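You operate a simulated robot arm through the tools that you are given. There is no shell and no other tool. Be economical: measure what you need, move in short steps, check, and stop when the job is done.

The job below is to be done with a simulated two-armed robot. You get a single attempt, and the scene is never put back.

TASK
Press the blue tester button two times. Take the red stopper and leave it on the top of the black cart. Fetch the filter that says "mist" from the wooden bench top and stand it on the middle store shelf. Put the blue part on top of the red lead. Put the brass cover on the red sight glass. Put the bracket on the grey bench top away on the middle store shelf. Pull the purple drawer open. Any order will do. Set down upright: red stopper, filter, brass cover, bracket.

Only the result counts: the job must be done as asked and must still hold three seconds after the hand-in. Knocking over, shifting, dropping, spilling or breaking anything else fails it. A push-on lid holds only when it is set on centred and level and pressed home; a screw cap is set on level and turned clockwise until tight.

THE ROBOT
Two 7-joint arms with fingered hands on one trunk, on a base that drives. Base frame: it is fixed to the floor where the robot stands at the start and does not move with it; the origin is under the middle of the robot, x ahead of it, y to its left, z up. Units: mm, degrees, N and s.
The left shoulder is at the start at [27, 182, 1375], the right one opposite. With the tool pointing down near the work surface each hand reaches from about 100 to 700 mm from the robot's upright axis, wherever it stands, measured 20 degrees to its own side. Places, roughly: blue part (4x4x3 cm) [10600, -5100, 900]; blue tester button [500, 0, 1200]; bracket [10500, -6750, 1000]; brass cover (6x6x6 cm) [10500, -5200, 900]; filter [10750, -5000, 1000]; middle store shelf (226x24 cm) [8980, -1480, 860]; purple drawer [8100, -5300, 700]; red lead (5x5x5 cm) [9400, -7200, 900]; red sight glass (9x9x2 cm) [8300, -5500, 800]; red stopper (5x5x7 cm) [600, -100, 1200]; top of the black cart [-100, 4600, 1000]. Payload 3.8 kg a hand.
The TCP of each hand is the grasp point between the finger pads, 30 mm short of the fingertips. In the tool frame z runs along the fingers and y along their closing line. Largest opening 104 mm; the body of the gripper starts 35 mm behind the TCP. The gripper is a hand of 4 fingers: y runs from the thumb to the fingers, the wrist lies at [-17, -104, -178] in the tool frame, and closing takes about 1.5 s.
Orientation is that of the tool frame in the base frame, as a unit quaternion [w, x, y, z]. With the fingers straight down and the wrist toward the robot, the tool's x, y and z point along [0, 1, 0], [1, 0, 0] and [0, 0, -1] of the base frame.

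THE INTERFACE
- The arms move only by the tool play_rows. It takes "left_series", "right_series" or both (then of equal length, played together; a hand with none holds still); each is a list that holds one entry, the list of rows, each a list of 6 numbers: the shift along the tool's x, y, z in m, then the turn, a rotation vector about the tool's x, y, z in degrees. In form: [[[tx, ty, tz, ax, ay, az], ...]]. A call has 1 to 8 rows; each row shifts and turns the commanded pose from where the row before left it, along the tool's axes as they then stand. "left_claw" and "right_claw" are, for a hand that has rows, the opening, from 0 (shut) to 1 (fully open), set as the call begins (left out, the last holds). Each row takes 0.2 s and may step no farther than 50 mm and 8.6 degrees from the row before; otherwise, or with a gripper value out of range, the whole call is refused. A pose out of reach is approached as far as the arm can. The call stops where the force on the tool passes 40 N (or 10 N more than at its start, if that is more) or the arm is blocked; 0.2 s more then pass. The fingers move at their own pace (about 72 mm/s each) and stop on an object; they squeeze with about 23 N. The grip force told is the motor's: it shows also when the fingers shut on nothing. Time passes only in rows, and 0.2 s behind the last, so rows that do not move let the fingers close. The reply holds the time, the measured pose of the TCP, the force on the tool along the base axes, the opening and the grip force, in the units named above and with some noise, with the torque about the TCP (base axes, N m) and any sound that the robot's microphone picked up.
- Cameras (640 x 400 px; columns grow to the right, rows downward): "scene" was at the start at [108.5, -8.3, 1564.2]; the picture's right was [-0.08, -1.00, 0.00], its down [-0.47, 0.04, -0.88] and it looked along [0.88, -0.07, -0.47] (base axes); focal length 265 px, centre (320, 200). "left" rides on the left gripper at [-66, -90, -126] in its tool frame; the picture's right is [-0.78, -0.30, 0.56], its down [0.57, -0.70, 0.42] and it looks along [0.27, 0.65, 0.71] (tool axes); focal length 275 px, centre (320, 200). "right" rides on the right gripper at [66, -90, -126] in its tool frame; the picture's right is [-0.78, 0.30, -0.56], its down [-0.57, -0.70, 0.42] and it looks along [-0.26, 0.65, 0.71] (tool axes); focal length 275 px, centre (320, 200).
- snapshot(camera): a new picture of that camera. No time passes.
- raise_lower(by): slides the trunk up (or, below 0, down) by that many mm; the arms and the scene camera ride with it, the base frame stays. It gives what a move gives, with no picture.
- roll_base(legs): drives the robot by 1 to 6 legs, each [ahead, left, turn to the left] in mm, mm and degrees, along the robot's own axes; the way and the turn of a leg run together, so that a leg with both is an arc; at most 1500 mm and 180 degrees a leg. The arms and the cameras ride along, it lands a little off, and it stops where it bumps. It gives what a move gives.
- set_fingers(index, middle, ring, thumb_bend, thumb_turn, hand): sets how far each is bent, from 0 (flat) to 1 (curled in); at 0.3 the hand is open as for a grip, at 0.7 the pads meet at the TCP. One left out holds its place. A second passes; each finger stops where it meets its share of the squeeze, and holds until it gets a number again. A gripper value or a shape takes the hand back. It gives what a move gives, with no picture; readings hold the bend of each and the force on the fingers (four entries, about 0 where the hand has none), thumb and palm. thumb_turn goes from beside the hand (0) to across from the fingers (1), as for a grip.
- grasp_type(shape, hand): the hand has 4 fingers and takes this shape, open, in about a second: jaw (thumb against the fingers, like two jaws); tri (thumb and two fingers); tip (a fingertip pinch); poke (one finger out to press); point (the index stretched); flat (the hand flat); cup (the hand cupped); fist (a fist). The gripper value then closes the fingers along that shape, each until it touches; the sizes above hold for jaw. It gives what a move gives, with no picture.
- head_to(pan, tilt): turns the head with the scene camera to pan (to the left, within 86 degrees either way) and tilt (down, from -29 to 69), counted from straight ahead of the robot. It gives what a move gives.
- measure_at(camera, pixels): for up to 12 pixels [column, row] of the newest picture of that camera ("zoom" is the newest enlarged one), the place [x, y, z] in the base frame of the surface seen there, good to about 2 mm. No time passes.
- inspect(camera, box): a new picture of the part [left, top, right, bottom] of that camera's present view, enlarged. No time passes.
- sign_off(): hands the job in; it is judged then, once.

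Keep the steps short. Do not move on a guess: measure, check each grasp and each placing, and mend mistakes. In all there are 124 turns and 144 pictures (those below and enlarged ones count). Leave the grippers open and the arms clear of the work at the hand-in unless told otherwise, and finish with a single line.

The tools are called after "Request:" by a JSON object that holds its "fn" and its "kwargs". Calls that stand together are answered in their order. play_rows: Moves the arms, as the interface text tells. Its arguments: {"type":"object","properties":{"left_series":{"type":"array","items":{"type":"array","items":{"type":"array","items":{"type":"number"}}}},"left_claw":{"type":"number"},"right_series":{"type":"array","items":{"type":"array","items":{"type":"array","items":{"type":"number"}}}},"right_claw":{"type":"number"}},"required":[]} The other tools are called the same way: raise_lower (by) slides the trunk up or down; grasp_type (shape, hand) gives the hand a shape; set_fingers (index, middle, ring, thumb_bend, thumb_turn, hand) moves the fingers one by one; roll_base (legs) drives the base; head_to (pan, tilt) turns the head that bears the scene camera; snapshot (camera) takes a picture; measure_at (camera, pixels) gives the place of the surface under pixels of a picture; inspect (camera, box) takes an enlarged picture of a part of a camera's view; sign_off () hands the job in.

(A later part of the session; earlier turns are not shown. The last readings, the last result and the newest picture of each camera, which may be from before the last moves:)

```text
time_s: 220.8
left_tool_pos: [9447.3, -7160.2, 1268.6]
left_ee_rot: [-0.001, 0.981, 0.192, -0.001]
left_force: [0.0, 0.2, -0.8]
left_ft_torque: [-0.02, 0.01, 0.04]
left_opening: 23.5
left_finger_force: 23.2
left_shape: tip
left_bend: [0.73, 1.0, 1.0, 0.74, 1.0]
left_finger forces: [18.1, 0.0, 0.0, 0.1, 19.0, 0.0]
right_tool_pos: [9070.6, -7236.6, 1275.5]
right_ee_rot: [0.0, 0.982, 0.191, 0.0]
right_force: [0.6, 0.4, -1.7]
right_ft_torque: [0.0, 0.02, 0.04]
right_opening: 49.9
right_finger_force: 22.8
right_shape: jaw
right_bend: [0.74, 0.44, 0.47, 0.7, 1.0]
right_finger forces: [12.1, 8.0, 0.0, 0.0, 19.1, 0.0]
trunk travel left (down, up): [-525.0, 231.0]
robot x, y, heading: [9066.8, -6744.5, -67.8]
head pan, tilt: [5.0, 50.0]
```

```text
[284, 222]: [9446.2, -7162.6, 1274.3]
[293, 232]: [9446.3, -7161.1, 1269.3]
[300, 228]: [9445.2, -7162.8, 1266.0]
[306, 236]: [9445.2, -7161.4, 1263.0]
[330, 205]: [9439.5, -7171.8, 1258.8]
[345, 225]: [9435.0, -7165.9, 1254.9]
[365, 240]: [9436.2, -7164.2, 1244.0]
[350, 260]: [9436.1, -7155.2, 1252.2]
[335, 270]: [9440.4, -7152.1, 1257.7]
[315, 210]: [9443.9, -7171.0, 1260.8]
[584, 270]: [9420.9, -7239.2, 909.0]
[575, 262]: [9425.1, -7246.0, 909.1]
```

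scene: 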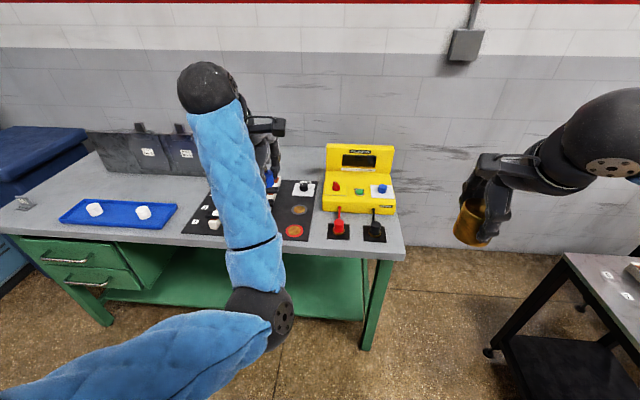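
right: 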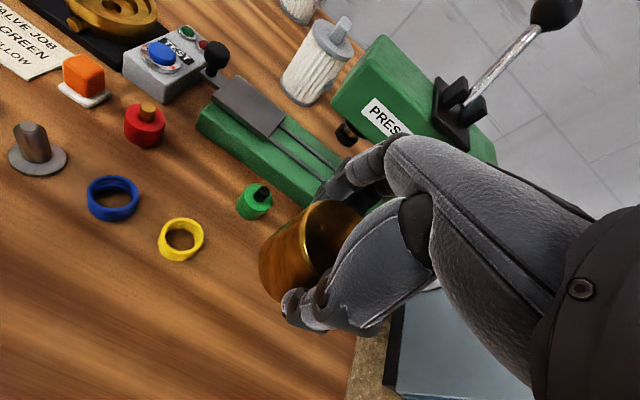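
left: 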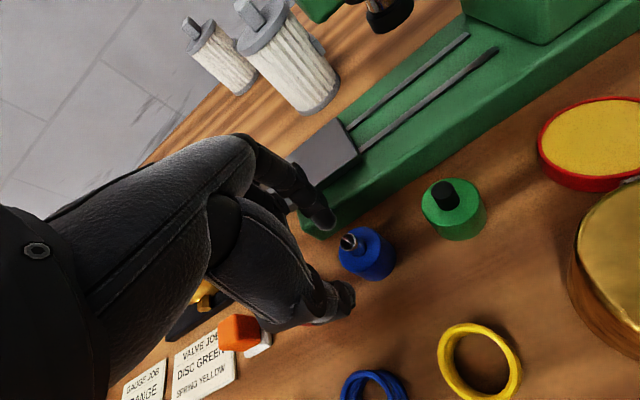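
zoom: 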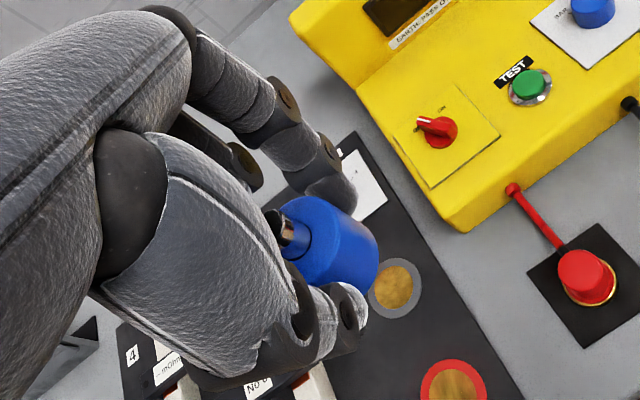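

Part centre is ≈(+3,-2) from the TCP; lead centre ≈(9424.5,-7240). I move to about 15 mm above it.

Request:
{"fn": "play_rows", "kwargs": {"left_series": [[[-0.0066, 0.0078, 0.0386, 0, 0, 0], [-0.0066, 0.0078, 0.0386, 0, 0, 0], [-0.0066, 0.0078, 0.0386, 0, 0, 0], [-0.0066, 0.0078, 0.0386, 0, 0, 0], [-0.0066, 0.0078, 0.0386, 0, 0, 0], [-0.0066, 0.0078, 0.0386, 0, 0, 0], [-0.0066, 0.0078, 0.0386, 0, 0, 0], [-0.0066, 0.0076, 0.0384, 0, 0, 0]]]}}

Request:
{"fn": "play_rows", "kwargs": {"left_series": [[[0, 0, 0, 0, 0, 0], [0, 0, 0, 0, 0, 0]]]}}

Request:
{"fn": "inspect", "kwargs": {"camera": "scene", "box": [260, 170, 400, 270]}}

Request:
{"fn": "inspect", "kwargs": {"camera": "left", "box": [260, 180, 420, 300]}}

```text
time_s: 222.6
left_tool_pos: [9430.4, -7242.2, 967.6]
left_ee_rot: [0.007, 0.981, 0.195, 0.005]
left_force: [0.0, -0.1, -1.1]
left_ft_torque: [0.02, 0.0, -0.01]
left_opening: 23.0
left_finger_force: 23.3
left_shape: tip
left_bend: [0.73, 1.0, 1.0, 0.74, 1.0]
left_finger forces: [18.1, 0.0, 0.0, 0.0, 18.9, 0.0]
right_tool_pos: [9069.4, -7237.7, 1275.8]
right_ee_rot: [-0.001, 0.982, 0.191, 0.001]
right_force: [0.0, 0.6, -2.3]
right_ft_torque: [0.02, -0.01, 0.0]
right_opening: 50.2
right_finger_force: 23.1
right_shape: jaw
right_bend: [0.74, 0.44, 0.47, 0.7, 1.0]
right_finger forces: [12.1, 8.1, 0.0, 0.1, 19.1, 0.1]
trunk travel left (down, up): [-525.0, 231.0]
robot x, y, heading: [9065.6, -6746.5, -68.0]
head pan, tilt: [5.0, 50.0]
```

```text
time_s: 223.2
left_tool_pos: [9431.4, -7239.5, 966.2]
left_ee_rot: [0.005, 0.981, 0.194, 0.006]
left_force: [-0.5, -0.2, -1.4]
left_ft_torque: [0.01, 0.02, -0.01]
left_opening: 23.3
left_finger_force: 22.6
left_shape: tip
left_bend: [0.73, 1.0, 1.0, 0.74, 1.0]
left_finger forces: [18.0, 0.1, 0.0, 0.0, 18.8, 0.1]
right_tool_pos: [9070.0, -7234.8, 1276.6]
right_ee_rot: [0.0, 0.981, 0.192, 0.0]
right_force: [-0.3, -0.3, -1.5]
right_ft_torque: [0.0, -0.04, 0.0]
right_opening: 50.3
right_finger_force: 23.1
right_shape: jaw
right_bend: [0.74, 0.44, 0.47, 0.7, 1.0]
right_finger forces: [12.1, 8.1, 0.0, 0.0, 19.2, 0.0]
trunk travel left (down, up): [-525.0, 231.0]
robot x, y, heading: [9067.4, -6746.8, -68.2]
head pan, tilt: [5.0, 50.0]
```

```text
4.00 times, centred on (330, 220) of scene
```

zoom: 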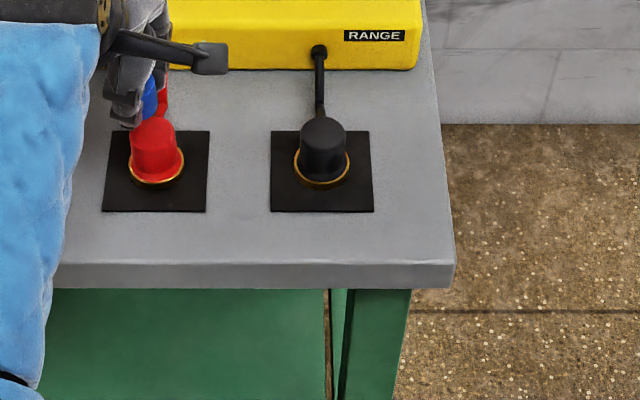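

```text
3.33 times, centred on (340, 240) of left
```

zoom: 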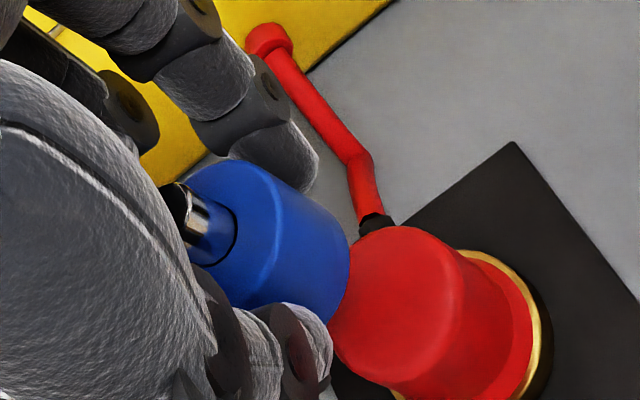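

The pose is ~10 mm off: the left elbow is tucked inward again. I lift, stretch the arm out forward-left to swing the elbow out, and come back.

Request:
{"fn": "play_rows", "kwargs": {"left_series": [[[0, 0, -0.045, 0, 0, 0], [0, 0, -0.045, 0, 0, 0], [0, 0, -0.045, 0, 0, 0], [0, 0, -0.045, 0, 0, 0], [0, 0, -0.045, 0, 0, 0], [0, 0, -0.045, 0, 0, 0], [0, 0, -0.045, 0, 0, 0], [0, 0, 0, 0, 0, 0]]]}}

Request:
{"fn": "play_rows", "kwargs": {"left_series": [[[0.03, 0.03, -0.01, 0, 0, 0], [0.03, 0.03, -0.01, 0, 0, 0], [0.03, 0.03, 0, 0, 0, 0], [0.03, 0.03, 0, 0, 0, 0], [0.03, 0.03, 0, 0, 0, 0], [0.03, 0.02, 0, 0, 0, 0], [0.03, 0.01, 0, 0, 0, 0], [0, 0, 0, 0, 0, 0]]]}}

Request:
{"fn": "play_rows", "kwargs": {"left_series": [[[0.03, -0.02, 0, 0, 0, 0], [0.03, -0.03, 0, 0, 0, 0], [0.02, -0.035, 0, 0, 0, 0], [0.01, -0.035, 0, 0, 0, 0], [0, -0.035, 0, 0, 0, 0], [0, -0.035, 0, 0, 0, 0], [0, -0.035, 0, 0, 0, 0], [0, 0, 0, 0, 0, 0]]]}}

```text
time_s: 225.0
left_tool_pos: [9422.8, -7236.3, 1276.3]
left_ee_rot: [0.0, 0.981, 0.192, -0.001]
left_force: [-0.1, -0.5, -0.9]
left_ft_torque: [0.03, 0.0, 0.0]
left_opening: 23.2
left_finger_force: 23.1
left_shape: tip
left_bend: [0.73, 1.0, 1.0, 0.74, 1.0]
left_finger forces: [18.0, 0.1, 0.0, 0.0, 18.8, 0.1]
right_tool_pos: [9069.8, -7237.0, 1277.1]
right_ee_rot: [0.0, 0.981, 0.191, 0.0]
right_force: [0.0, 0.3, -2.0]
right_ft_torque: [0.02, -0.01, -0.06]
right_opening: 50.4
right_finger_force: 23.5
right_shape: jaw
right_bend: [0.74, 0.44, 0.47, 0.7, 1.0]
right_finger forces: [12.1, 8.0, 0.1, 0.0, 19.2, 0.0]
trunk travel left (down, up): [-525.0, 231.0]
robot x, y, heading: [9064.7, -6745.6, -68.0]
head pan, tilt: [5.0, 50.0]
```

```text
time_s: 226.8
left_tool_pos: [9658.5, -7300.9, 1291.1]
left_ee_rot: [0.001, 0.982, 0.191, 0.0]
left_force: [0.0, -0.5, -1.2]
left_ft_torque: [0.04, 0.01, -0.03]
left_opening: 22.8
left_finger_force: 23.1
left_shape: tip
left_bend: [0.73, 1.0, 1.0, 0.75, 1.0]
left_finger forces: [18.0, 0.1, 0.1, 0.0, 18.9, 0.0]
left hand out of reach, approached as far as the arm can: row 6, 7
right_tool_pos: [9070.0, -7237.6, 1276.4]
right_ee_rot: [0.0, 0.981, 0.192, 0.0]
right_force: [-0.2, -0.9, -1.0]
right_ft_torque: [0.03, 0.0, 0.03]
right_opening: 49.9
right_finger_force: 23.6
right_shape: jaw
right_bend: [0.74, 0.44, 0.47, 0.7, 1.0]
right_finger forces: [12.1, 8.1, 0.0, 0.0, 19.2, 0.0]
trunk travel left (down, up): [-525.0, 231.0]
robot x, y, heading: [9067.9, -6745.7, -68.2]
head pan, tilt: [5.0, 50.0]
```

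```text
time_s: 228.6
left_tool_pos: [9656.6, -7058.7, 1288.9]
left_ee_rot: [-0.001, 0.982, 0.191, 0.0]
left_force: [-0.1, -0.1, -0.6]
left_ft_torque: [0.02, -0.01, 0.0]
left_opening: 22.7
left_finger_force: 22.7
left_shape: tip
left_bend: [0.73, 1.0, 1.0, 0.75, 1.0]
left_finger forces: [17.7, 0.1, 0.0, 0.0, 18.4, 0.0]
right_tool_pos: [9069.4, -7237.8, 1275.1]
right_ee_rot: [-0.001, 0.981, 0.192, -0.001]
right_force: [-0.1, -0.2, -2.7]
right_ft_torque: [0.02, 0.01, 0.0]
right_opening: 50.0
right_finger_force: 22.8
right_shape: jaw
right_bend: [0.74, 0.44, 0.47, 0.7, 1.0]
right_finger forces: [12.1, 8.1, 0.0, 0.0, 19.0, 0.0]
trunk travel left (down, up): [-525.0, 231.0]
robot x, y, heading: [9063.8, -6742.0, -67.8]
head pan, tilt: [5.0, 50.0]
```

Request:
{"fn": "play_rows", "kwargs": {"left_series": [[[-0.0356, 0.0097, 0.02, 0, 0, 0], [-0.0356, 0.0097, 0.02, 0, 0, 0], [-0.0356, 0.0097, 0.02, 0, 0, 0], [-0.0356, 0.0097, 0.02, 0, 0, 0], [-0.0356, 0.0097, 0.02, 0, 0, 0], [-0.0356, 0.0097, 0.02, 0, 0, 0], [-0.0356, 0.0097, 0.02, 0, 0, 0], [-0.0358, 0.0097, 0.02, 0, 0, 0]]]}}

Request:
{"fn": "play_rows", "kwargs": {"left_series": [[[0, 0, 0.04, 0, 0, 0], [0, 0, 0.04, 0, 0, 0], [0, 0, 0.04, 0, 0, 0], [0, 0, 0.04, 0, 0, 0], [0, 0, 0, 0, 0, 0], [0, 0, 0, 0, 0, 0]]]}}

Request:
{"fn": "inspect", "kwargs": {"camera": "left", "box": [260, 180, 420, 300]}}

Request:
{"fn": "measure_at", "kwargs": {"camera": "zoom", "pixels": [[185, 200], [225, 180], [250, 172], [285, 220], [275, 280], [250, 300], [350, 250], [400, 230], [440, 270], [400, 350], [380, 290], [350, 330]]}}

```text
time_s: 230.4
left_tool_pos: [9422.9, -7236.3, 1129.6]
left_ee_rot: [0.0, 0.981, 0.192, 0.0]
left_force: [-0.4, -1.1, -1.0]
left_ft_torque: [-0.01, -0.03, 0.0]
left_opening: 22.5
left_finger_force: 23.2
left_shape: tip
left_bend: [0.73, 1.0, 1.0, 0.75, 1.0]
left_finger forces: [17.5, 0.0, 0.0, 0.0, 18.3, 0.1]
right_tool_pos: [9069.3, -7237.5, 1276.2]
right_ee_rot: [0.0, 0.981, 0.192, 0.001]
right_force: [-0.1, 0.2, -1.8]
right_ft_torque: [-0.01, -0.03, -0.03]
right_opening: 50.2
right_finger_force: 23.1
right_shape: jaw
right_bend: [0.74, 0.44, 0.47, 0.7, 1.0]
right_finger forces: [12.1, 8.1, 0.0, 0.0, 19.1, 0.0]
trunk travel left (down, up): [-525.0, 231.0]
robot x, y, heading: [9066.5, -6746.9, -67.7]
head pan, tilt: [5.0, 50.0]
```

```text
time_s: 231.8
left_tool_pos: [9422.7, -7236.2, 970.6]
left_ee_rot: [0.0, 0.981, 0.192, 0.0]
left_force: [0.2, 0.0, -2.1]
left_ft_torque: [0.03, -0.01, -0.01]
left_opening: 22.6
left_finger_force: 22.7
left_shape: tip
left_bend: [0.73, 1.0, 1.0, 0.75, 1.0]
left_finger forces: [17.5, 0.0, 0.0, 0.0, 18.0, 0.0]
right_tool_pos: [9070.2, -7237.5, 1275.9]
right_ee_rot: [0.0, 0.982, 0.191, 0.0]
right_force: [0.3, -0.4, -2.3]
right_ft_torque: [0.0, -0.06, -0.01]
right_opening: 50.1
right_finger_force: 22.7
right_shape: jaw
right_bend: [0.74, 0.44, 0.47, 0.7, 1.0]
right_finger forces: [12.1, 8.1, 0.0, 0.0, 19.2, 0.1]
trunk travel left (down, up): [-525.0, 231.0]
robot x, y, heading: [9063.5, -6744.1, -67.9]
head pan, tilt: [5.0, 50.0]
```

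```text
3.33 times, centred on (340, 240) of left
```

zoom: 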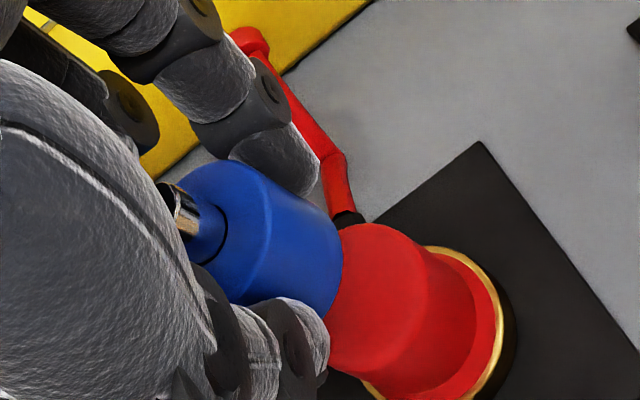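

```text
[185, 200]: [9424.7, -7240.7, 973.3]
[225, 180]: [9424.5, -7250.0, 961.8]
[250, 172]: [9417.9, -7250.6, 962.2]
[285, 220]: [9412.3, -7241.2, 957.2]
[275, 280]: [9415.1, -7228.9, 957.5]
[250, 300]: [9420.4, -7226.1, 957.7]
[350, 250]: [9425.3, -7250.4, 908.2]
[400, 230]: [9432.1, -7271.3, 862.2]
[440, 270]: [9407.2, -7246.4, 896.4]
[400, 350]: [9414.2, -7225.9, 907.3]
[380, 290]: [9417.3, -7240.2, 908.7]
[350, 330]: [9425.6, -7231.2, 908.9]
```

The pose is accurate now. I correct 3 mm to the right and lower to just above contact, then 2 mm steps.

Request:
{"fn": "play_rows", "kwargs": {"left_series": [[[-0.003, 0, 0.01, 0, 0, 0], [0, 0, 0.008, 0, 0, 0], [0, 0, 0.003, 0, 0, 0], [0, 0, 0, 0, 0, 0]]]}}

Request:
{"fn": "play_rows", "kwargs": {"left_series": [[[0, 0, 0.002, 0, 0, 0], [0, 0, 0, 0, 0, 0]]]}}

Request:
{"fn": "play_rows", "kwargs": {"left_series": [[[0, 0, 0.002, 0, 0, 0], [0, 0, 0, 0, 0, 0]]]}}

Request:
{"fn": "inspect", "kwargs": {"camera": "left", "box": [260, 180, 420, 300]}}

```text
time_s: 232.8
left_tool_pos: [9419.7, -7237.1, 948.9]
left_ee_rot: [-0.001, 0.982, 0.191, 0.0]
left_force: [0.1, -0.1, -1.2]
left_ft_torque: [-0.04, 0.04, -0.01]
left_opening: 22.6
left_finger_force: 23.2
left_shape: tip
left_bend: [0.73, 1.0, 1.0, 0.75, 1.0]
left_finger forces: [17.5, 0.0, 0.0, 0.1, 17.9, 0.0]
right_tool_pos: [9069.2, -7236.0, 1276.3]
right_ee_rot: [0.0, 0.981, 0.192, 0.0]
right_force: [-0.5, -0.7, -1.7]
right_ft_torque: [0.05, 0.03, -0.02]
right_opening: 50.2
right_finger_force: 23.0
right_shape: jaw
right_bend: [0.74, 0.44, 0.47, 0.7, 1.0]
right_finger forces: [12.1, 8.0, 0.0, 0.0, 19.2, 0.0]
trunk travel left (down, up): [-525.0, 231.0]
robot x, y, heading: [9066.0, -6742.0, -68.0]
head pan, tilt: [5.0, 50.0]
```

```text
time_s: 233.4
left_tool_pos: [9419.6, -7236.1, 948.5]
left_ee_rot: [0.001, 0.982, 0.191, 0.001]
left_force: [-0.2, 0.4, -2.1]
left_ft_torque: [-0.01, 0.03, 0.03]
left_opening: 22.8
left_finger_force: 23.3
left_shape: tip
left_bend: [0.73, 1.0, 1.0, 0.75, 1.0]
left_finger forces: [17.5, 0.1, 0.0, 0.1, 17.9, 0.0]
right_tool_pos: [9071.0, -7236.4, 1275.5]
right_ee_rot: [-0.001, 0.981, 0.192, 0.0]
right_force: [0.4, 0.5, -1.7]
right_ft_torque: [-0.02, 0.04, -0.01]
right_opening: 50.2
right_finger_force: 22.9
right_shape: jaw
right_bend: [0.74, 0.44, 0.47, 0.7, 1.0]
right_finger forces: [12.1, 8.1, 0.0, 0.0, 19.2, 0.0]
trunk travel left (down, up): [-525.0, 231.0]
robot x, y, heading: [9064.7, -6742.1, -67.8]
head pan, tilt: [5.0, 50.0]
```

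```text
time_s: 234.0
left_tool_pos: [9419.0, -7238.5, 944.9]
left_ee_rot: [0.0, 0.981, 0.192, 0.0]
left_force: [-0.5, 0.3, -0.9]
left_ft_torque: [-0.02, 0.01, -0.02]
left_opening: 22.6
left_finger_force: 23.0
left_shape: tip
left_bend: [0.73, 1.0, 1.0, 0.75, 1.0]
left_finger forces: [17.3, 0.0, 0.0, 0.0, 17.7, 0.0]
right_tool_pos: [9069.8, -7236.3, 1275.3]
right_ee_rot: [0.0, 0.981, 0.192, -0.001]
right_force: [0.1, 0.6, -1.5]
right_ft_torque: [0.01, 0.02, 0.0]
right_opening: 50.0
right_finger_force: 22.6
right_shape: jaw
right_bend: [0.74, 0.44, 0.47, 0.7, 1.0]
right_finger forces: [12.1, 8.1, 0.0, 0.0, 19.2, 0.0]
trunk travel left (down, up): [-525.0, 231.0]
robot x, y, heading: [9068.4, -6744.3, -67.7]
head pan, tilt: [5.0, 50.0]
```

```text
3.33 times, centred on (340, 240) of left
```

zoom: 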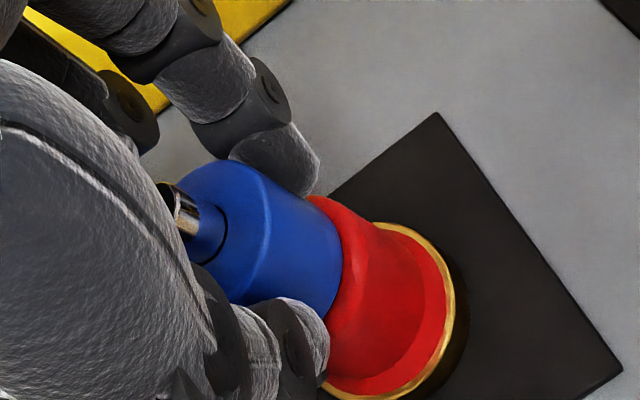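

It looks nearly coaxial. I measure points on the lead's flank and the part's flank to verify centring.

Request:
{"fn": "measure_at", "kwargs": {"camera": "zoom", "pixels": [[325, 205], [345, 225], [352, 260], [355, 300], [345, 340], [335, 360], [335, 230], [338, 260], [330, 290], [320, 300], [300, 205], [318, 220]]}}

```text
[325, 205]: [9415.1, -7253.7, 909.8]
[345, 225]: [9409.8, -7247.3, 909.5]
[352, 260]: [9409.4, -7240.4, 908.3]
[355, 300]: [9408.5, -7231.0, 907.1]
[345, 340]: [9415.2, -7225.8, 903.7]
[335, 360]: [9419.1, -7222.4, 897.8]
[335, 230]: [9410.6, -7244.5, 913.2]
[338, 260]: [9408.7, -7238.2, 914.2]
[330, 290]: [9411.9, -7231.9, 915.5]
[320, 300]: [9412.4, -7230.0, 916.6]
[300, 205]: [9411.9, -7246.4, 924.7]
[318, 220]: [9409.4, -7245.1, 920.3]
```

Part centre (9424,-7238.5) against lead centre (9424,-7240): good. I lower until contact.

Request:
{"fn": "play_rows", "kwargs": {"left_series": [[[0, 0.001, 0.001, 0, 0, 0], [0, 0, 0.001, 0, 0, 0], [0, 0, 0, 0, 0, 0]]]}}

Request:
{"fn": "play_rows", "kwargs": {"left_series": [[[0, 0, 0.0015, 0, 0, 0], [0, 0, 0, 0, 0, 0]]]}}

```text
time_s: 234.8
left_tool_pos: [9418.8, -7237.9, 943.5]
left_ee_rot: [0.001, 0.982, 0.191, -0.001]
left_force: [0.5, -0.8, -1.2]
left_ft_torque: [-0.01, 0.0, 0.02]
left_opening: 22.3
left_finger_force: 22.7
left_shape: tip
left_bend: [0.73, 1.0, 1.0, 0.75, 1.0]
left_finger forces: [18.0, 0.0, 0.0, 0.1, 17.9, 0.0]
right_tool_pos: [9069.9, -7235.8, 1276.5]
right_ee_rot: [-0.001, 0.982, 0.191, 0.001]
right_force: [-0.2, 0.5, -2.0]
right_ft_torque: [0.0, 0.02, 0.04]
right_opening: 50.6
right_finger_force: 22.9
right_shape: jaw
right_bend: [0.74, 0.44, 0.47, 0.7, 1.0]
right_finger forces: [12.1, 8.1, 0.0, 0.0, 19.2, 0.0]
trunk travel left (down, up): [-525.0, 231.0]
robot x, y, heading: [9065.0, -6743.1, -67.7]
head pan, tilt: [5.0, 50.0]
```

```text
time_s: 235.4
left_tool_pos: [9419.0, -7237.7, 942.5]
left_ee_rot: [0.002, 0.981, 0.192, 0.0]
left_force: [0.3, -0.3, 2.6]
left_ft_torque: [-0.07, -0.02, 0.02]
left_opening: 22.9
left_finger_force: 22.9
left_shape: tip
left_bend: [0.73, 1.0, 1.0, 0.75, 1.0]
left_finger forces: [18.6, 0.0, 0.0, 0.1, 18.8, 0.1]
right_tool_pos: [9068.4, -7235.2, 1275.9]
right_ee_rot: [0.0, 0.981, 0.191, 0.0]
right_force: [0.2, 0.6, -2.6]
right_ft_torque: [0.03, 0.0, -0.01]
right_opening: 50.3
right_finger_force: 22.4
right_shape: jaw
right_bend: [0.74, 0.44, 0.47, 0.7, 1.0]
right_finger forces: [12.1, 8.1, 0.0, 0.0, 19.2, 0.0]
trunk travel left (down, up): [-525.0, 231.0]
robot x, y, heading: [9066.2, -6745.3, -68.1]
head pan, tilt: [5.0, 50.0]
```

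Contact felt. One more mm, then release and rise straight up.

Request:
{"fn": "play_rows", "kwargs": {"left_series": [[[0, 0, 0.001, 0, 0, 0], [0, 0, 0, 0, 0, 0]]]}}

Request:
{"fn": "play_rows", "kwargs": {"left_series": [[[0, 0, 0, 0, 0, 0], [0, 0, 0, 0, 0, 0], [0, 0, 0, 0, 0, 0], [0, 0, 0, 0, 0, 0], [0, 0, -0.01, 0, 0, 0], [0, 0, -0.02, 0, 0, 0], [0, 0, -0.03, 0, 0, 0], [0, 0, -0.04, 0, 0, 0]]], "left_claw": 0.5}}

Request:
{"fn": "inspect", "kwargs": {"camera": "left", "box": [260, 180, 480, 340]}}

```text
time_s: 236.0
left_tool_pos: [9419.4, -7237.4, 942.1]
left_ee_rot: [0.002, 0.982, 0.191, 0.001]
left_force: [-0.3, -0.2, 7.3]
left_ft_torque: [-0.04, -0.02, 0.02]
left_opening: 23.1
left_finger_force: 23.0
left_shape: tip
left_bend: [0.73, 1.0, 1.0, 0.75, 1.0]
left_finger forces: [19.0, 0.0, 0.1, 0.0, 19.2, 0.1]
right_tool_pos: [9069.4, -7235.5, 1275.7]
right_ee_rot: [-0.001, 0.981, 0.193, 0.0]
right_force: [0.1, 0.4, -1.3]
right_ft_torque: [-0.01, -0.01, -0.04]
right_opening: 50.0
right_finger_force: 23.0
right_shape: jaw
right_bend: [0.74, 0.44, 0.47, 0.7, 1.0]
right_finger forces: [12.1, 8.1, 0.0, 0.0, 19.2, 0.0]
trunk travel left (down, up): [-525.0, 231.0]
robot x, y, heading: [9065.5, -6744.0, -68.0]
head pan, tilt: [5.0, 50.0]
```

```text
time_s: 237.8
left_tool_pos: [9418.1, -7238.7, 1042.3]
left_ee_rot: [0.0, 0.981, 0.192, 0.0]
left_force: [0.2, -0.2, 0.5]
left_ft_torque: [-0.02, 0.01, 0.01]
left_opening: 51.7
left_finger_force: 0.0
left_shape: tip
left_bend: [0.73, 0.98, 0.99, 0.69, 1.0]
left_finger forces: [0.0, 0.0, 0.0, 0.0, 0.0, 0.0]
right_tool_pos: [9068.6, -7236.1, 1276.3]
right_ee_rot: [0.0, 0.982, 0.191, -0.001]
right_force: [0.9, 0.1, -2.0]
right_ft_torque: [0.01, 0.0, 0.01]
right_opening: 50.2
right_finger_force: 23.0
right_shape: jaw
right_bend: [0.74, 0.44, 0.47, 0.7, 1.0]
right_finger forces: [12.0, 8.1, 0.0, 0.1, 19.2, 0.0]
trunk travel left (down, up): [-525.0, 231.0]
robot x, y, heading: [9064.6, -6744.9, -68.3]
head pan, tilt: [5.0, 50.0]
```

```text
2.50 times, centred on (370, 260) of left
```

zoom: 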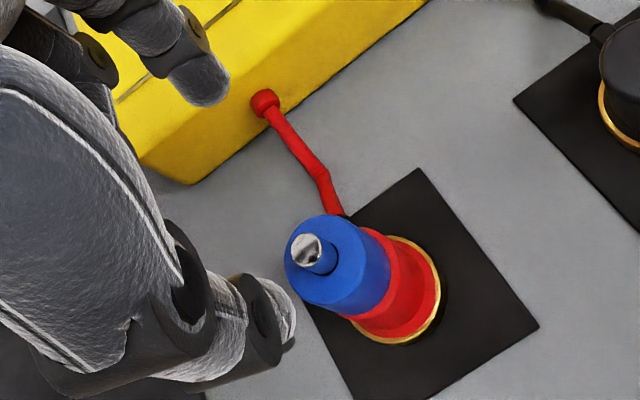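

The blue part stands on the red lead. I raise the left hand, reset it to jaw, back off and drive left along the bench to the bracket.

Request:
{"fn": "play_rows", "kwargs": {"left_series": [[[0, 0, -0.045, 0, 0, 0], [0, 0, -0.045, 0, 0, 0], [0, 0, -0.045, 0, 0, 0], [0, 0, -0.045, 0, 0, 0], [0.02, 0, -0.04, 0, 0, 0], [0.02, 0, -0.03, 0, 0, 0]]]}}

Request:
{"fn": "roll_base", "kwargs": {"legs": [[-150, 0, 0], [0, 1180, 0]]}}

Request:
{"fn": "grasp_type", "kwargs": {"hand": "left", "shape": "jaw"}}

Request:
{"fn": "head_to", "kwargs": {"pan": 8, "tilt": 40}}

Request:
{"fn": "snapshot", "kwargs": {"camera": "scene"}}

```text
time_s: 239.2
left_tool_pos: [9456.5, -7222.5, 1293.0]
left_ee_rot: [0.0, 0.982, 0.191, 0.0]
left_force: [-0.1, 0.7, 0.3]
left_ft_torque: [0.03, 0.02, 0.03]
left_opening: 51.9
left_finger_force: 0.2
left_shape: tip
left_bend: [0.73, 0.98, 0.99, 0.69, 1.0]
left_finger forces: [0.1, 0.0, 0.0, 0.0, 0.0, 0.1]
right_tool_pos: [9070.3, -7236.2, 1275.4]
right_ee_rot: [0.0, 0.981, 0.192, 0.0]
right_force: [-0.4, -0.1, -2.4]
right_ft_torque: [0.0, -0.03, 0.0]
right_opening: 50.5
right_finger_force: 23.1
right_shape: jaw
right_bend: [0.74, 0.44, 0.47, 0.7, 1.0]
right_finger forces: [12.1, 8.1, 0.0, 0.0, 19.1, 0.1]
trunk travel left (down, up): [-525.0, 231.0]
robot x, y, heading: [9067.0, -6743.2, -67.9]
head pan, tilt: [5.0, 50.0]
```

```text
time_s: 246.2
left_tool_pos: [10495.3, -6651.0, 1292.3]
left_ee_rot: [0.0, 0.982, 0.186, 0.0]
left_force: [-1.1, 0.5, -0.3]
left_ft_torque: [0.01, -0.01, 0.01]
left_opening: 51.5
left_finger_force: 0.2
left_shape: tip
left_bend: [0.73, 0.98, 0.99, 0.69, 1.0]
left_finger forces: [0.0, 0.1, 0.0, 0.0, 0.0, 0.0]
right_tool_pos: [10108.2, -6660.3, 1276.5]
right_ee_rot: [0.001, 0.983, 0.185, 0.0]
right_force: [0.3, -0.5, -2.3]
right_ft_torque: [-0.01, 0.02, 0.01]
right_opening: 50.0
right_finger_force: 23.0
right_shape: jaw
right_bend: [0.74, 0.44, 0.47, 0.7, 1.0]
right_finger forces: [12.1, 8.2, 0.0, 0.1, 19.2, 0.0]
trunk travel left (down, up): [-525.0, 231.0]
robot x, y, heading: [10110.1, -6167.4, -68.5]
head pan, tilt: [5.0, 50.0]
```

```text
time_s: 247.1
left_tool_pos: [10494.3, -6650.0, 1292.1]
left_ee_rot: [0.0, 0.983, 0.186, 0.0]
left_force: [0.3, 0.3, 0.0]
left_ft_torque: [-0.02, 0.0, 0.01]
left_opening: 103.7
left_finger_force: 0.0
left_shape: jaw
left_bend: [0.3, 0.3, 0.3, 0.3, 0.97]
left_finger forces: [0.1, 0.1, 0.0, 0.0, 0.0, 0.0]
right_tool_pos: [10106.8, -6660.6, 1276.4]
right_ee_rot: [0.0, 0.983, 0.185, 0.0]
right_force: [-0.1, 0.1, -1.4]
right_ft_torque: [0.03, 0.0, 0.0]
right_opening: 50.0
right_finger_force: 23.2
right_shape: jaw
right_bend: [0.74, 0.44, 0.47, 0.7, 1.0]
right_finger forces: [12.0, 8.1, 0.0, 0.0, 19.3, 0.1]
trunk travel left (down, up): [-525.0, 231.0]
robot x, y, heading: [10111.4, -6167.1, -68.4]
head pan, tilt: [5.0, 50.0]
```

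```text
time_s: 247.8
left_tool_pos: [10495.3, -6650.8, 1292.4]
left_ee_rot: [0.0, 0.983, 0.186, 0.0]
left_force: [0.1, 0.2, 0.5]
left_ft_torque: [0.01, -0.03, 0.01]
left_opening: 103.8
left_finger_force: 0.1
left_shape: jaw
left_bend: [0.3, 0.3, 0.3, 0.3, 0.97]
left_finger forces: [0.0, 0.0, 0.0, 0.1, 0.0, 0.0]
right_tool_pos: [10107.8, -6660.3, 1276.7]
right_ee_rot: [0.0, 0.983, 0.185, 0.0]
right_force: [-0.6, 0.1, -2.3]
right_ft_torque: [0.02, 0.0, 0.02]
right_opening: 50.5
right_finger_force: 23.4
right_shape: jaw
right_bend: [0.74, 0.44, 0.47, 0.7, 1.0]
right_finger forces: [12.0, 8.2, 0.0, 0.1, 19.2, 0.1]
trunk travel left (down, up): [-525.0, 231.0]
robot x, y, heading: [10106.7, -6166.1, -68.5]
head pan, tilt: [8.0, 40.0]
```

```text
50 pictures are left
```

scene: 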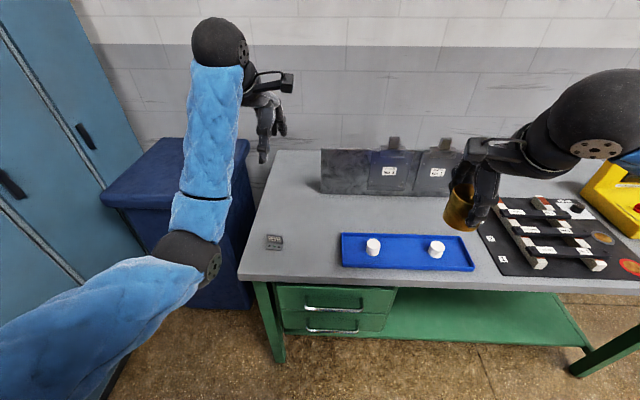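

A small grey labelled thing stands at (275,241). I zoom on it.

Request:
{"fn": "inspect", "kwargs": {"camera": "scene", "box": [235, 215, 315, 265]}}

Request:
{"fn": "measure_at", "kwargs": {"camera": "zoom", "pixels": [[320, 190], [262, 180], [375, 185], [320, 230], [260, 235], [380, 245], [320, 260], [320, 170]]}}

Request:
{"fn": "measure_at", "kwargs": {"camera": "scene", "pixels": [[390, 172], [340, 170], [430, 165], [240, 275], [394, 145], [430, 265], [345, 265], [300, 250]]}}

```text
8.00 times, centred on (275, 240) of scene
```

zoom: 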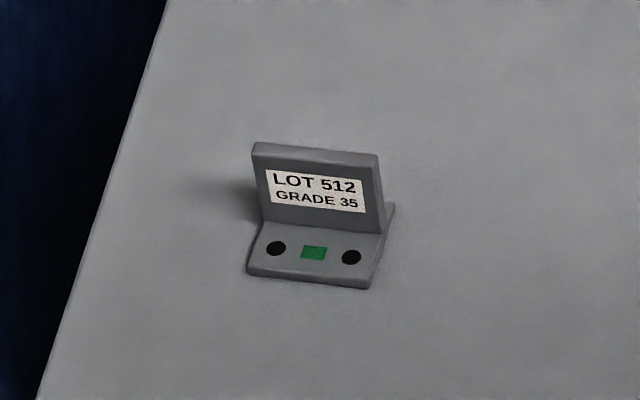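

```text
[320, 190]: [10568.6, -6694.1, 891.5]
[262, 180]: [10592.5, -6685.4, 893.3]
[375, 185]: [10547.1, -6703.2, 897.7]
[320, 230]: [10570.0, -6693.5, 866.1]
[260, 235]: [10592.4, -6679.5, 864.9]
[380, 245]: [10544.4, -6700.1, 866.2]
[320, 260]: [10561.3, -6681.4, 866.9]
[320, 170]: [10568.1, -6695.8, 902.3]
```

```text
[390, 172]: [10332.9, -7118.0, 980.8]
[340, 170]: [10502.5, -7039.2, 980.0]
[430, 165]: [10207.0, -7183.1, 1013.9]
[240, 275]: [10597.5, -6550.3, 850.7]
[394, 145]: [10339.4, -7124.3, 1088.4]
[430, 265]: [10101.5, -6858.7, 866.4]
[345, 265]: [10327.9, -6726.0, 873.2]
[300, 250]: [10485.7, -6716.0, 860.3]
```

It's an L‑bracket ("LOT 512"), upright plate ≈(10569,-6694.5), top z≈905, parallel to my front. I drive a bit closer and bring the left hand over it.

Request:
{"fn": "roll_base", "kwargs": {"legs": [[70, 80, 0]]}}

```text
time_s: 248.9
left_tool_pos: [10594.8, -6686.0, 1291.5]
left_ee_rot: [0.001, 0.983, 0.185, -0.001]
left_force: [-0.7, 0.9, -1.3]
left_ft_torque: [-0.03, -0.01, 0.03]
left_opening: 103.8
left_finger_force: 0.0
left_shape: jaw
left_bend: [0.3, 0.3, 0.3, 0.3, 0.97]
left_finger forces: [0.0, 0.0, 0.0, 0.1, 0.0, 0.0]
right_tool_pos: [10207.9, -6695.6, 1276.5]
right_ee_rot: [-0.001, 0.982, 0.187, 0.0]
right_force: [0.3, 0.0, -2.4]
right_ft_torque: [0.01, -0.01, 0.02]
right_opening: 50.2
right_finger_force: 23.4
right_shape: jaw
right_bend: [0.74, 0.44, 0.47, 0.7, 1.0]
right_finger forces: [12.2, 8.1, 0.0, 0.0, 19.3, 0.1]
trunk travel left (down, up): [-525.0, 231.0]
robot x, y, heading: [10209.3, -6203.6, -68.7]
head pan, tilt: [8.0, 40.0]
```

Request:
{"fn": "play_rows", "kwargs": {"left_series": [[[-0.004, 0.0, 0.045, 0, 0, 0], [-0.004, 0.0, 0.045, 0, 0, 0], [-0.004, 0.0, 0.045, 0, 0, 0], [-0.004, 0.0, 0.045, 0, 0, 0], [-0.004, 0.001, 0.045, 0, 0, 0], [-0.003, 0.001, 0.045, 0, 0, 0], [-0.003, 0, 0.045, 0, 0, 0], [0, 0, 0, 0, 0, 0]]], "left_claw": 0.6}}

Request:
{"fn": "play_rows", "kwargs": {"left_series": [[[0, 0, 0.03, 0, 0, 0], [0, 0, 0, 0, 0, 0]]]}}

Request:
{"fn": "snapshot", "kwargs": {"camera": "left"}}

```text
time_s: 250.7
left_tool_pos: [10571.6, -6697.4, 976.6]
left_ee_rot: [0.0, 0.983, 0.186, 0.0]
left_force: [-0.1, -0.4, -0.1]
left_ft_torque: [0.0, 0.0, -0.02]
left_opening: 62.9
left_finger_force: 0.1
left_shape: jaw
left_bend: [0.73, 0.4, 0.37, 0.63, 0.99]
left_finger forces: [0.0, 0.0, 0.0, 0.0, 0.0, 0.1]
right_tool_pos: [10208.0, -6696.0, 1275.6]
right_ee_rot: [0.0, 0.982, 0.187, -0.001]
right_force: [-0.4, -0.8, -1.5]
right_ft_torque: [-0.03, -0.02, -0.01]
right_opening: 50.4
right_finger_force: 23.4
right_shape: jaw
right_bend: [0.74, 0.44, 0.47, 0.7, 1.0]
right_finger forces: [12.1, 8.2, 0.0, 0.0, 19.4, 0.0]
trunk travel left (down, up): [-525.0, 231.0]
robot x, y, heading: [10207.3, -6204.9, -68.7]
head pan, tilt: [8.0, 40.0]
```

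```text
time_s: 251.3
left_tool_pos: [10572.0, -6697.6, 946.6]
left_ee_rot: [0.0, 0.983, 0.186, -0.001]
left_force: [0.3, 0.3, -0.4]
left_ft_torque: [0.01, -0.01, 0.0]
left_opening: 62.8
left_finger_force: 0.0
left_shape: jaw
left_bend: [0.73, 0.4, 0.37, 0.63, 0.99]
left_finger forces: [0.0, 0.0, 0.0, 0.1, 0.0, 0.0]
right_tool_pos: [10207.3, -6696.5, 1275.5]
right_ee_rot: [0.001, 0.982, 0.186, 0.0]
right_force: [0.0, -0.9, -2.8]
right_ft_torque: [0.01, 0.04, -0.01]
right_opening: 50.4
right_finger_force: 23.4
right_shape: jaw
right_bend: [0.74, 0.44, 0.47, 0.7, 1.0]
right_finger forces: [12.1, 8.1, 0.1, 0.1, 19.3, 0.0]
trunk travel left (down, up): [-525.0, 231.0]
robot x, y, heading: [10207.5, -6204.9, -68.3]
head pan, tilt: [8.0, 40.0]
```

```text
48 pictures are left
```

left: 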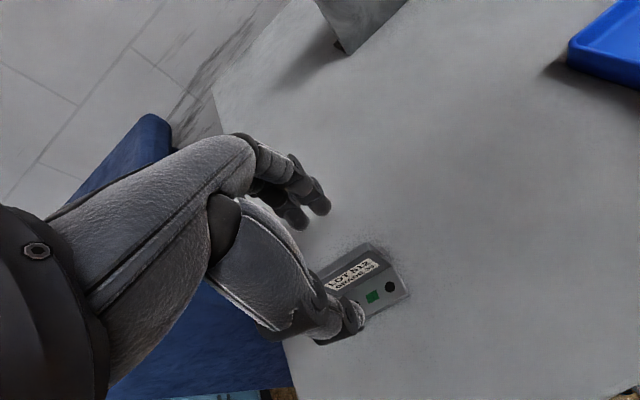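

Fingers are behind the plate, thumb before it. I lower to ~902 and close.

Request:
{"fn": "play_rows", "kwargs": {"left_series": [[[0, 0, 0.02, 0, 0, 0], [0, 0, 0.015, 0, 0, 0], [0, 0, 0.009, 0, 0, 0], [0, 0, 0, 0, 0, 0]]]}}

Request:
{"fn": "play_rows", "kwargs": {"left_series": [[[0, 0, 0, 0, 0, 0], [0, 0, 0, 0, 0, 0], [0, 0, 0, 0, 0, 0], [0, 0, 0, 0, 0, 0], [0, 0, 0, 0, 0, 0], [0, 0, 0, 0, 0, 0], [0, 0, 0, 0, 0, 0]]], "left_claw": 0.0}}

Request:
{"fn": "inspect", "kwargs": {"camera": "left", "box": [240, 160, 440, 340]}}

```text
time_s: 252.3
left_tool_pos: [10571.5, -6697.8, 902.9]
left_ee_rot: [0.0, 0.983, 0.186, -0.001]
left_force: [-0.6, 0.1, -0.1]
left_ft_torque: [0.01, 0.01, 0.0]
left_opening: 62.8
left_finger_force: 0.0
left_shape: jaw
left_bend: [0.73, 0.4, 0.37, 0.63, 0.99]
left_finger forces: [0.1, 0.1, 0.0, 0.0, 0.1, 0.0]
right_tool_pos: [10208.8, -6695.6, 1276.8]
right_ee_rot: [0.0, 0.982, 0.187, 0.0]
right_force: [-0.2, -0.5, -1.4]
right_ft_torque: [0.03, 0.0, 0.0]
right_opening: 50.1
right_finger_force: 23.1
right_shape: jaw
right_bend: [0.74, 0.44, 0.47, 0.7, 1.0]
right_finger forces: [12.1, 8.1, 0.1, 0.1, 19.3, 0.0]
trunk travel left (down, up): [-525.0, 231.0]
robot x, y, heading: [10210.3, -6202.4, -68.7]
head pan, tilt: [8.0, 40.0]
```

```text
time_s: 253.9
left_tool_pos: [10571.9, -6698.4, 903.0]
left_ee_rot: [-0.001, 0.983, 0.185, 0.0]
left_force: [0.1, 0.3, 0.0]
left_ft_torque: [-0.01, 0.01, -0.02]
left_opening: 2.9
left_finger_force: 22.4
left_shape: jaw
left_bend: [0.68, 0.68, 0.7, 0.71, 1.0]
left_finger forces: [12.1, 5.6, 2.4, 0.0, 20.5, 0.0]
right_tool_pos: [10207.8, -6696.1, 1275.6]
right_ee_rot: [0.0, 0.982, 0.187, 0.0]
right_force: [-0.3, 0.1, -2.1]
right_ft_torque: [-0.01, -0.03, -0.01]
right_opening: 50.5
right_finger_force: 23.5
right_shape: jaw
right_bend: [0.74, 0.44, 0.47, 0.7, 1.0]
right_finger forces: [12.1, 8.0, 0.1, 0.0, 19.2, 0.0]
trunk travel left (down, up): [-525.0, 231.0]
robot x, y, heading: [10207.4, -6203.1, -68.5]
head pan, tilt: [8.0, 40.0]
```

```text
2.22 times, centred on (340, 250) of left
```

zoom: 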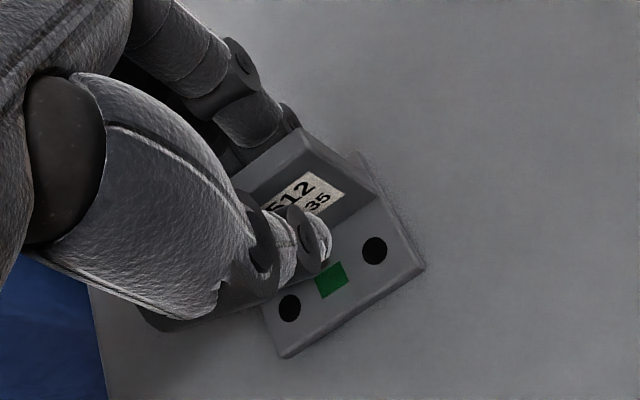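

The plate is gripped. I lift it, then back off and drive to the middle table where the sight glass and drawer are.

Request:
{"fn": "play_rows", "kwargs": {"left_series": [[[0, 0, -0.03, 0, 0, 0], [0, 0, -0.045, 0, 0, 0], [0, 0, -0.045, 0, 0, 0], [0, 0, -0.045, 0, 0, 0], [0, 0, -0.045, 0, 0, 0], [0, 0, -0.045, 0, 0, 0], [0, 0, -0.045, 0, 0, 0], [0.01, 0, -0.045, 0, 0, 0]]]}}

Request:
{"fn": "inspect", "kwargs": {"camera": "left", "box": [240, 160, 440, 340]}}

Request:
{"fn": "roll_base", "kwargs": {"legs": [[-300, 0, 0], [0, 0, -85], [578, -1033, 0]]}}

Request:
{"fn": "head_to", "kwargs": {"pan": -8, "tilt": 38}}

Request:
{"fn": "snapshot", "kwargs": {"camera": "scene"}}

```text
time_s: 255.7
left_tool_pos: [10580.6, -6693.1, 1249.0]
left_ee_rot: [0.0, 0.983, 0.186, 0.0]
left_force: [0.1, 0.3, -2.1]
left_ft_torque: [-0.02, 0.02, -0.03]
left_opening: 2.7
left_finger_force: 22.4
left_shape: jaw
left_bend: [0.68, 0.69, 0.7, 0.71, 1.0]
left_finger forces: [12.7, 5.4, 2.3, 0.1, 20.3, 0.0]
right_tool_pos: [10208.8, -6695.0, 1275.1]
right_ee_rot: [0.0, 0.982, 0.187, 0.0]
right_force: [-0.4, 0.2, -2.5]
right_ft_torque: [0.01, -0.01, -0.04]
right_opening: 50.2
right_finger_force: 23.7
right_shape: jaw
right_bend: [0.74, 0.44, 0.47, 0.7, 1.0]
right_finger forces: [12.0, 8.1, 0.0, 0.0, 19.4, 0.0]
trunk travel left (down, up): [-525.0, 231.0]
robot x, y, heading: [10210.6, -6204.9, -68.5]
head pan, tilt: [8.0, 40.0]
```

```text
2.22 times, centred on (340, 250) of left
```

zoom: 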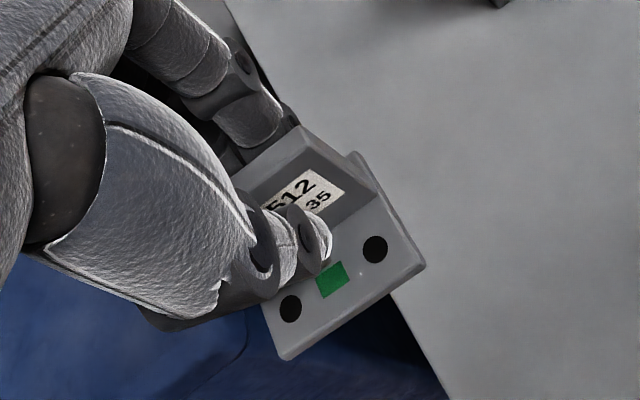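

```text
time_s: 267.1
left_tool_pos: [8664.1, -5661.3, 1249.0]
left_ee_rot: [0.0, 0.849, -0.528, -0.001]
left_force: [-0.5, -0.4, -2.8]
left_ft_torque: [0.01, 0.02, -0.01]
left_opening: 2.7
left_finger_force: 23.3
left_shape: jaw
left_bend: [0.68, 0.69, 0.7, 0.71, 1.0]
left_finger forces: [12.5, 5.2, 2.2, 0.1, 20.0, 0.0]
right_tool_pos: [8633.1, -5289.5, 1276.7]
right_ee_rot: [0.0, 0.849, -0.529, 0.0]
right_force: [0.1, -0.3, -2.7]
right_ft_torque: [0.01, -0.02, 0.02]
right_opening: 50.0
right_finger_force: 23.3
right_shape: jaw
right_bend: [0.74, 0.44, 0.47, 0.71, 1.0]
right_finger forces: [12.2, 7.8, 0.0, 0.0, 18.9, 0.1]
trunk travel left (down, up): [-525.0, 231.0]
robot x, y, heading: [9123.0, -5248.5, -154.0]
head pan, tilt: [8.0, 40.0]
```

```text
time_s: 267.8
left_tool_pos: [8664.7, -5661.5, 1247.9]
left_ee_rot: [0.001, 0.849, -0.528, 0.0]
left_force: [0.2, 0.9, -2.6]
left_ft_torque: [0.03, 0.01, -0.01]
left_opening: 2.8
left_finger_force: 23.0
left_shape: jaw
left_bend: [0.68, 0.69, 0.7, 0.71, 1.0]
left_finger forces: [12.5, 5.2, 2.2, 0.1, 20.0, 0.1]
right_tool_pos: [8631.9, -5289.6, 1276.0]
right_ee_rot: [0.0, 0.849, -0.529, 0.0]
right_force: [0.3, -0.8, -2.0]
right_ft_torque: [0.01, -0.02, 0.04]
right_opening: 49.8
right_finger_force: 22.9
right_shape: jaw
right_bend: [0.74, 0.44, 0.47, 0.71, 1.0]
right_finger forces: [12.0, 7.9, 0.0, 0.0, 18.9, 0.0]
trunk travel left (down, up): [-525.0, 231.0]
robot x, y, heading: [9123.1, -5248.7, -153.9]
head pan, tilt: [-8.0, 38.0]
```

```text
45 pictures are left
```

scene: 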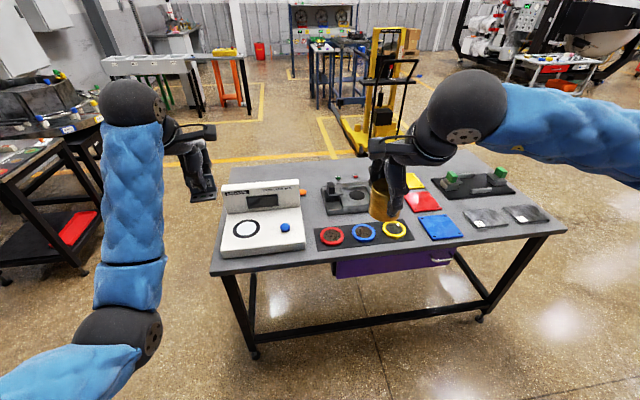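

The red sight glass is at (332,235), the purple drawer right below the edge at (395,262). I zoom and measure.

Request:
{"fn": "inspect", "kwargs": {"camera": "scene", "box": [290, 205, 450, 290]}}

Request:
{"fn": "measure_at", "kwargs": {"camera": "zoom", "pixels": [[165, 150], [165, 132], [165, 168], [126, 148], [202, 148], [165, 183], [165, 118], [180, 270], [540, 260], [555, 262], [575, 262], [300, 285]]}}

```text
4.00 times, centred on (370, 248) of scene
```

zoom: 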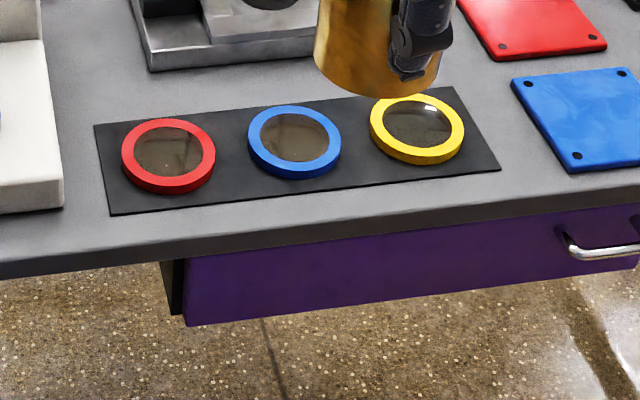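

```text
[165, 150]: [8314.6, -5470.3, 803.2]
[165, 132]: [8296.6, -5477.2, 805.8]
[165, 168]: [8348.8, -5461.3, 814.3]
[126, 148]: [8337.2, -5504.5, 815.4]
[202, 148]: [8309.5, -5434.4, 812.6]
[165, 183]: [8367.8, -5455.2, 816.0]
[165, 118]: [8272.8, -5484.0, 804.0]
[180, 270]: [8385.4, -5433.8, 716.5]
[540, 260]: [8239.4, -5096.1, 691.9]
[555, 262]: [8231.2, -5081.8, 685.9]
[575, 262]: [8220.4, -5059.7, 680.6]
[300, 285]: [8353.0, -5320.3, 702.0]
```

I drive 230 ahead so the red sight glass is under the right arm's good spot, then measure it precisely.

Request:
{"fn": "roll_base", "kwargs": {"legs": [[230, 0, 0]]}}

Request:
{"fn": "head_to", "kwargs": {"pan": -8, "tilt": 55}}

Request:
{"fn": "inspect", "kwargs": {"camera": "scene", "box": [270, 170, 430, 290]}}

```text
time_s: 269.6
left_tool_pos: [8456.1, -5763.2, 1247.4]
left_ee_rot: [0.0, 0.848, -0.53, 0.0]
left_force: [-1.0, 0.3, -2.0]
left_ft_torque: [0.0, 0.02, 0.01]
left_opening: 2.7
left_finger_force: 23.1
left_shape: jaw
left_bend: [0.68, 0.69, 0.7, 0.71, 1.0]
left_finger forces: [12.5, 5.3, 2.3, 0.0, 20.0, 0.0]
right_tool_pos: [8423.0, -5391.5, 1275.8]
right_ee_rot: [-0.001, 0.849, -0.528, 0.001]
right_force: [0.5, 1.0, -3.3]
right_ft_torque: [0.02, -0.01, -0.02]
right_opening: 50.0
right_finger_force: 22.9
right_shape: jaw
right_bend: [0.74, 0.44, 0.47, 0.71, 1.0]
right_finger forces: [12.1, 7.9, 0.1, 0.0, 18.9, 0.0]
trunk travel left (down, up): [-525.0, 231.0]
robot x, y, heading: [8914.1, -5351.6, -153.9]
head pan, tilt: [-8.0, 38.0]
```

```text
time_s: 270.4
left_tool_pos: [8457.3, -5763.2, 1249.7]
left_ee_rot: [0.0, 0.848, -0.529, 0.0]
left_force: [0.4, -0.1, -2.9]
left_ft_torque: [-0.02, 0.02, 0.01]
left_opening: 3.0
left_finger_force: 23.1
left_shape: jaw
left_bend: [0.68, 0.69, 0.7, 0.71, 1.0]
left_finger forces: [12.6, 5.3, 2.3, 0.0, 20.0, 0.0]
right_tool_pos: [8424.4, -5391.2, 1275.4]
right_ee_rot: [-0.001, 0.849, -0.529, 0.001]
right_force: [1.3, -0.7, -2.6]
right_ft_torque: [0.03, -0.03, 0.0]
right_opening: 50.2
right_finger_force: 23.1
right_shape: jaw
right_bend: [0.74, 0.44, 0.47, 0.71, 1.0]
right_finger forces: [12.1, 7.9, 0.1, 0.0, 18.9, 0.1]
trunk travel left (down, up): [-525.0, 231.0]
robot x, y, heading: [8914.9, -5354.0, -153.9]
head pan, tilt: [-8.0, 55.0]
```

```text
3.33 times, centred on (350, 230) of scene
```

zoom: 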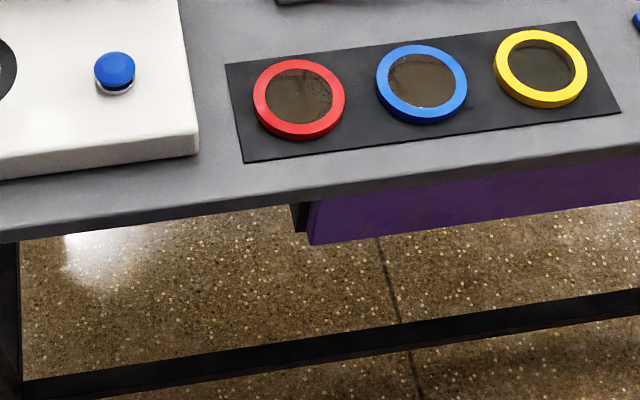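

Request:
{"fn": "measure_at", "kwargs": {"camera": "zoom", "pixels": [[258, 98], [339, 92], [296, 64], [302, 129], [267, 74], [331, 120], [332, 72], [268, 120], [298, 95], [285, 80], [315, 110], [380, 130]]}}

```text
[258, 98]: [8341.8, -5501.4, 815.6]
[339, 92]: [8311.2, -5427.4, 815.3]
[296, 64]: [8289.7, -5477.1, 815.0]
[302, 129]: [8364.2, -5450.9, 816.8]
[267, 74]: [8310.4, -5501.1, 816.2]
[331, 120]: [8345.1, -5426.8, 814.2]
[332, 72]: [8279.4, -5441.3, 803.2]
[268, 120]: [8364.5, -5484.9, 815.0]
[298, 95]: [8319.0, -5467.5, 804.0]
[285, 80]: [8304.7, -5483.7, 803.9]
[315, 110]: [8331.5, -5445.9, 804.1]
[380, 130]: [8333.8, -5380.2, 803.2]
```

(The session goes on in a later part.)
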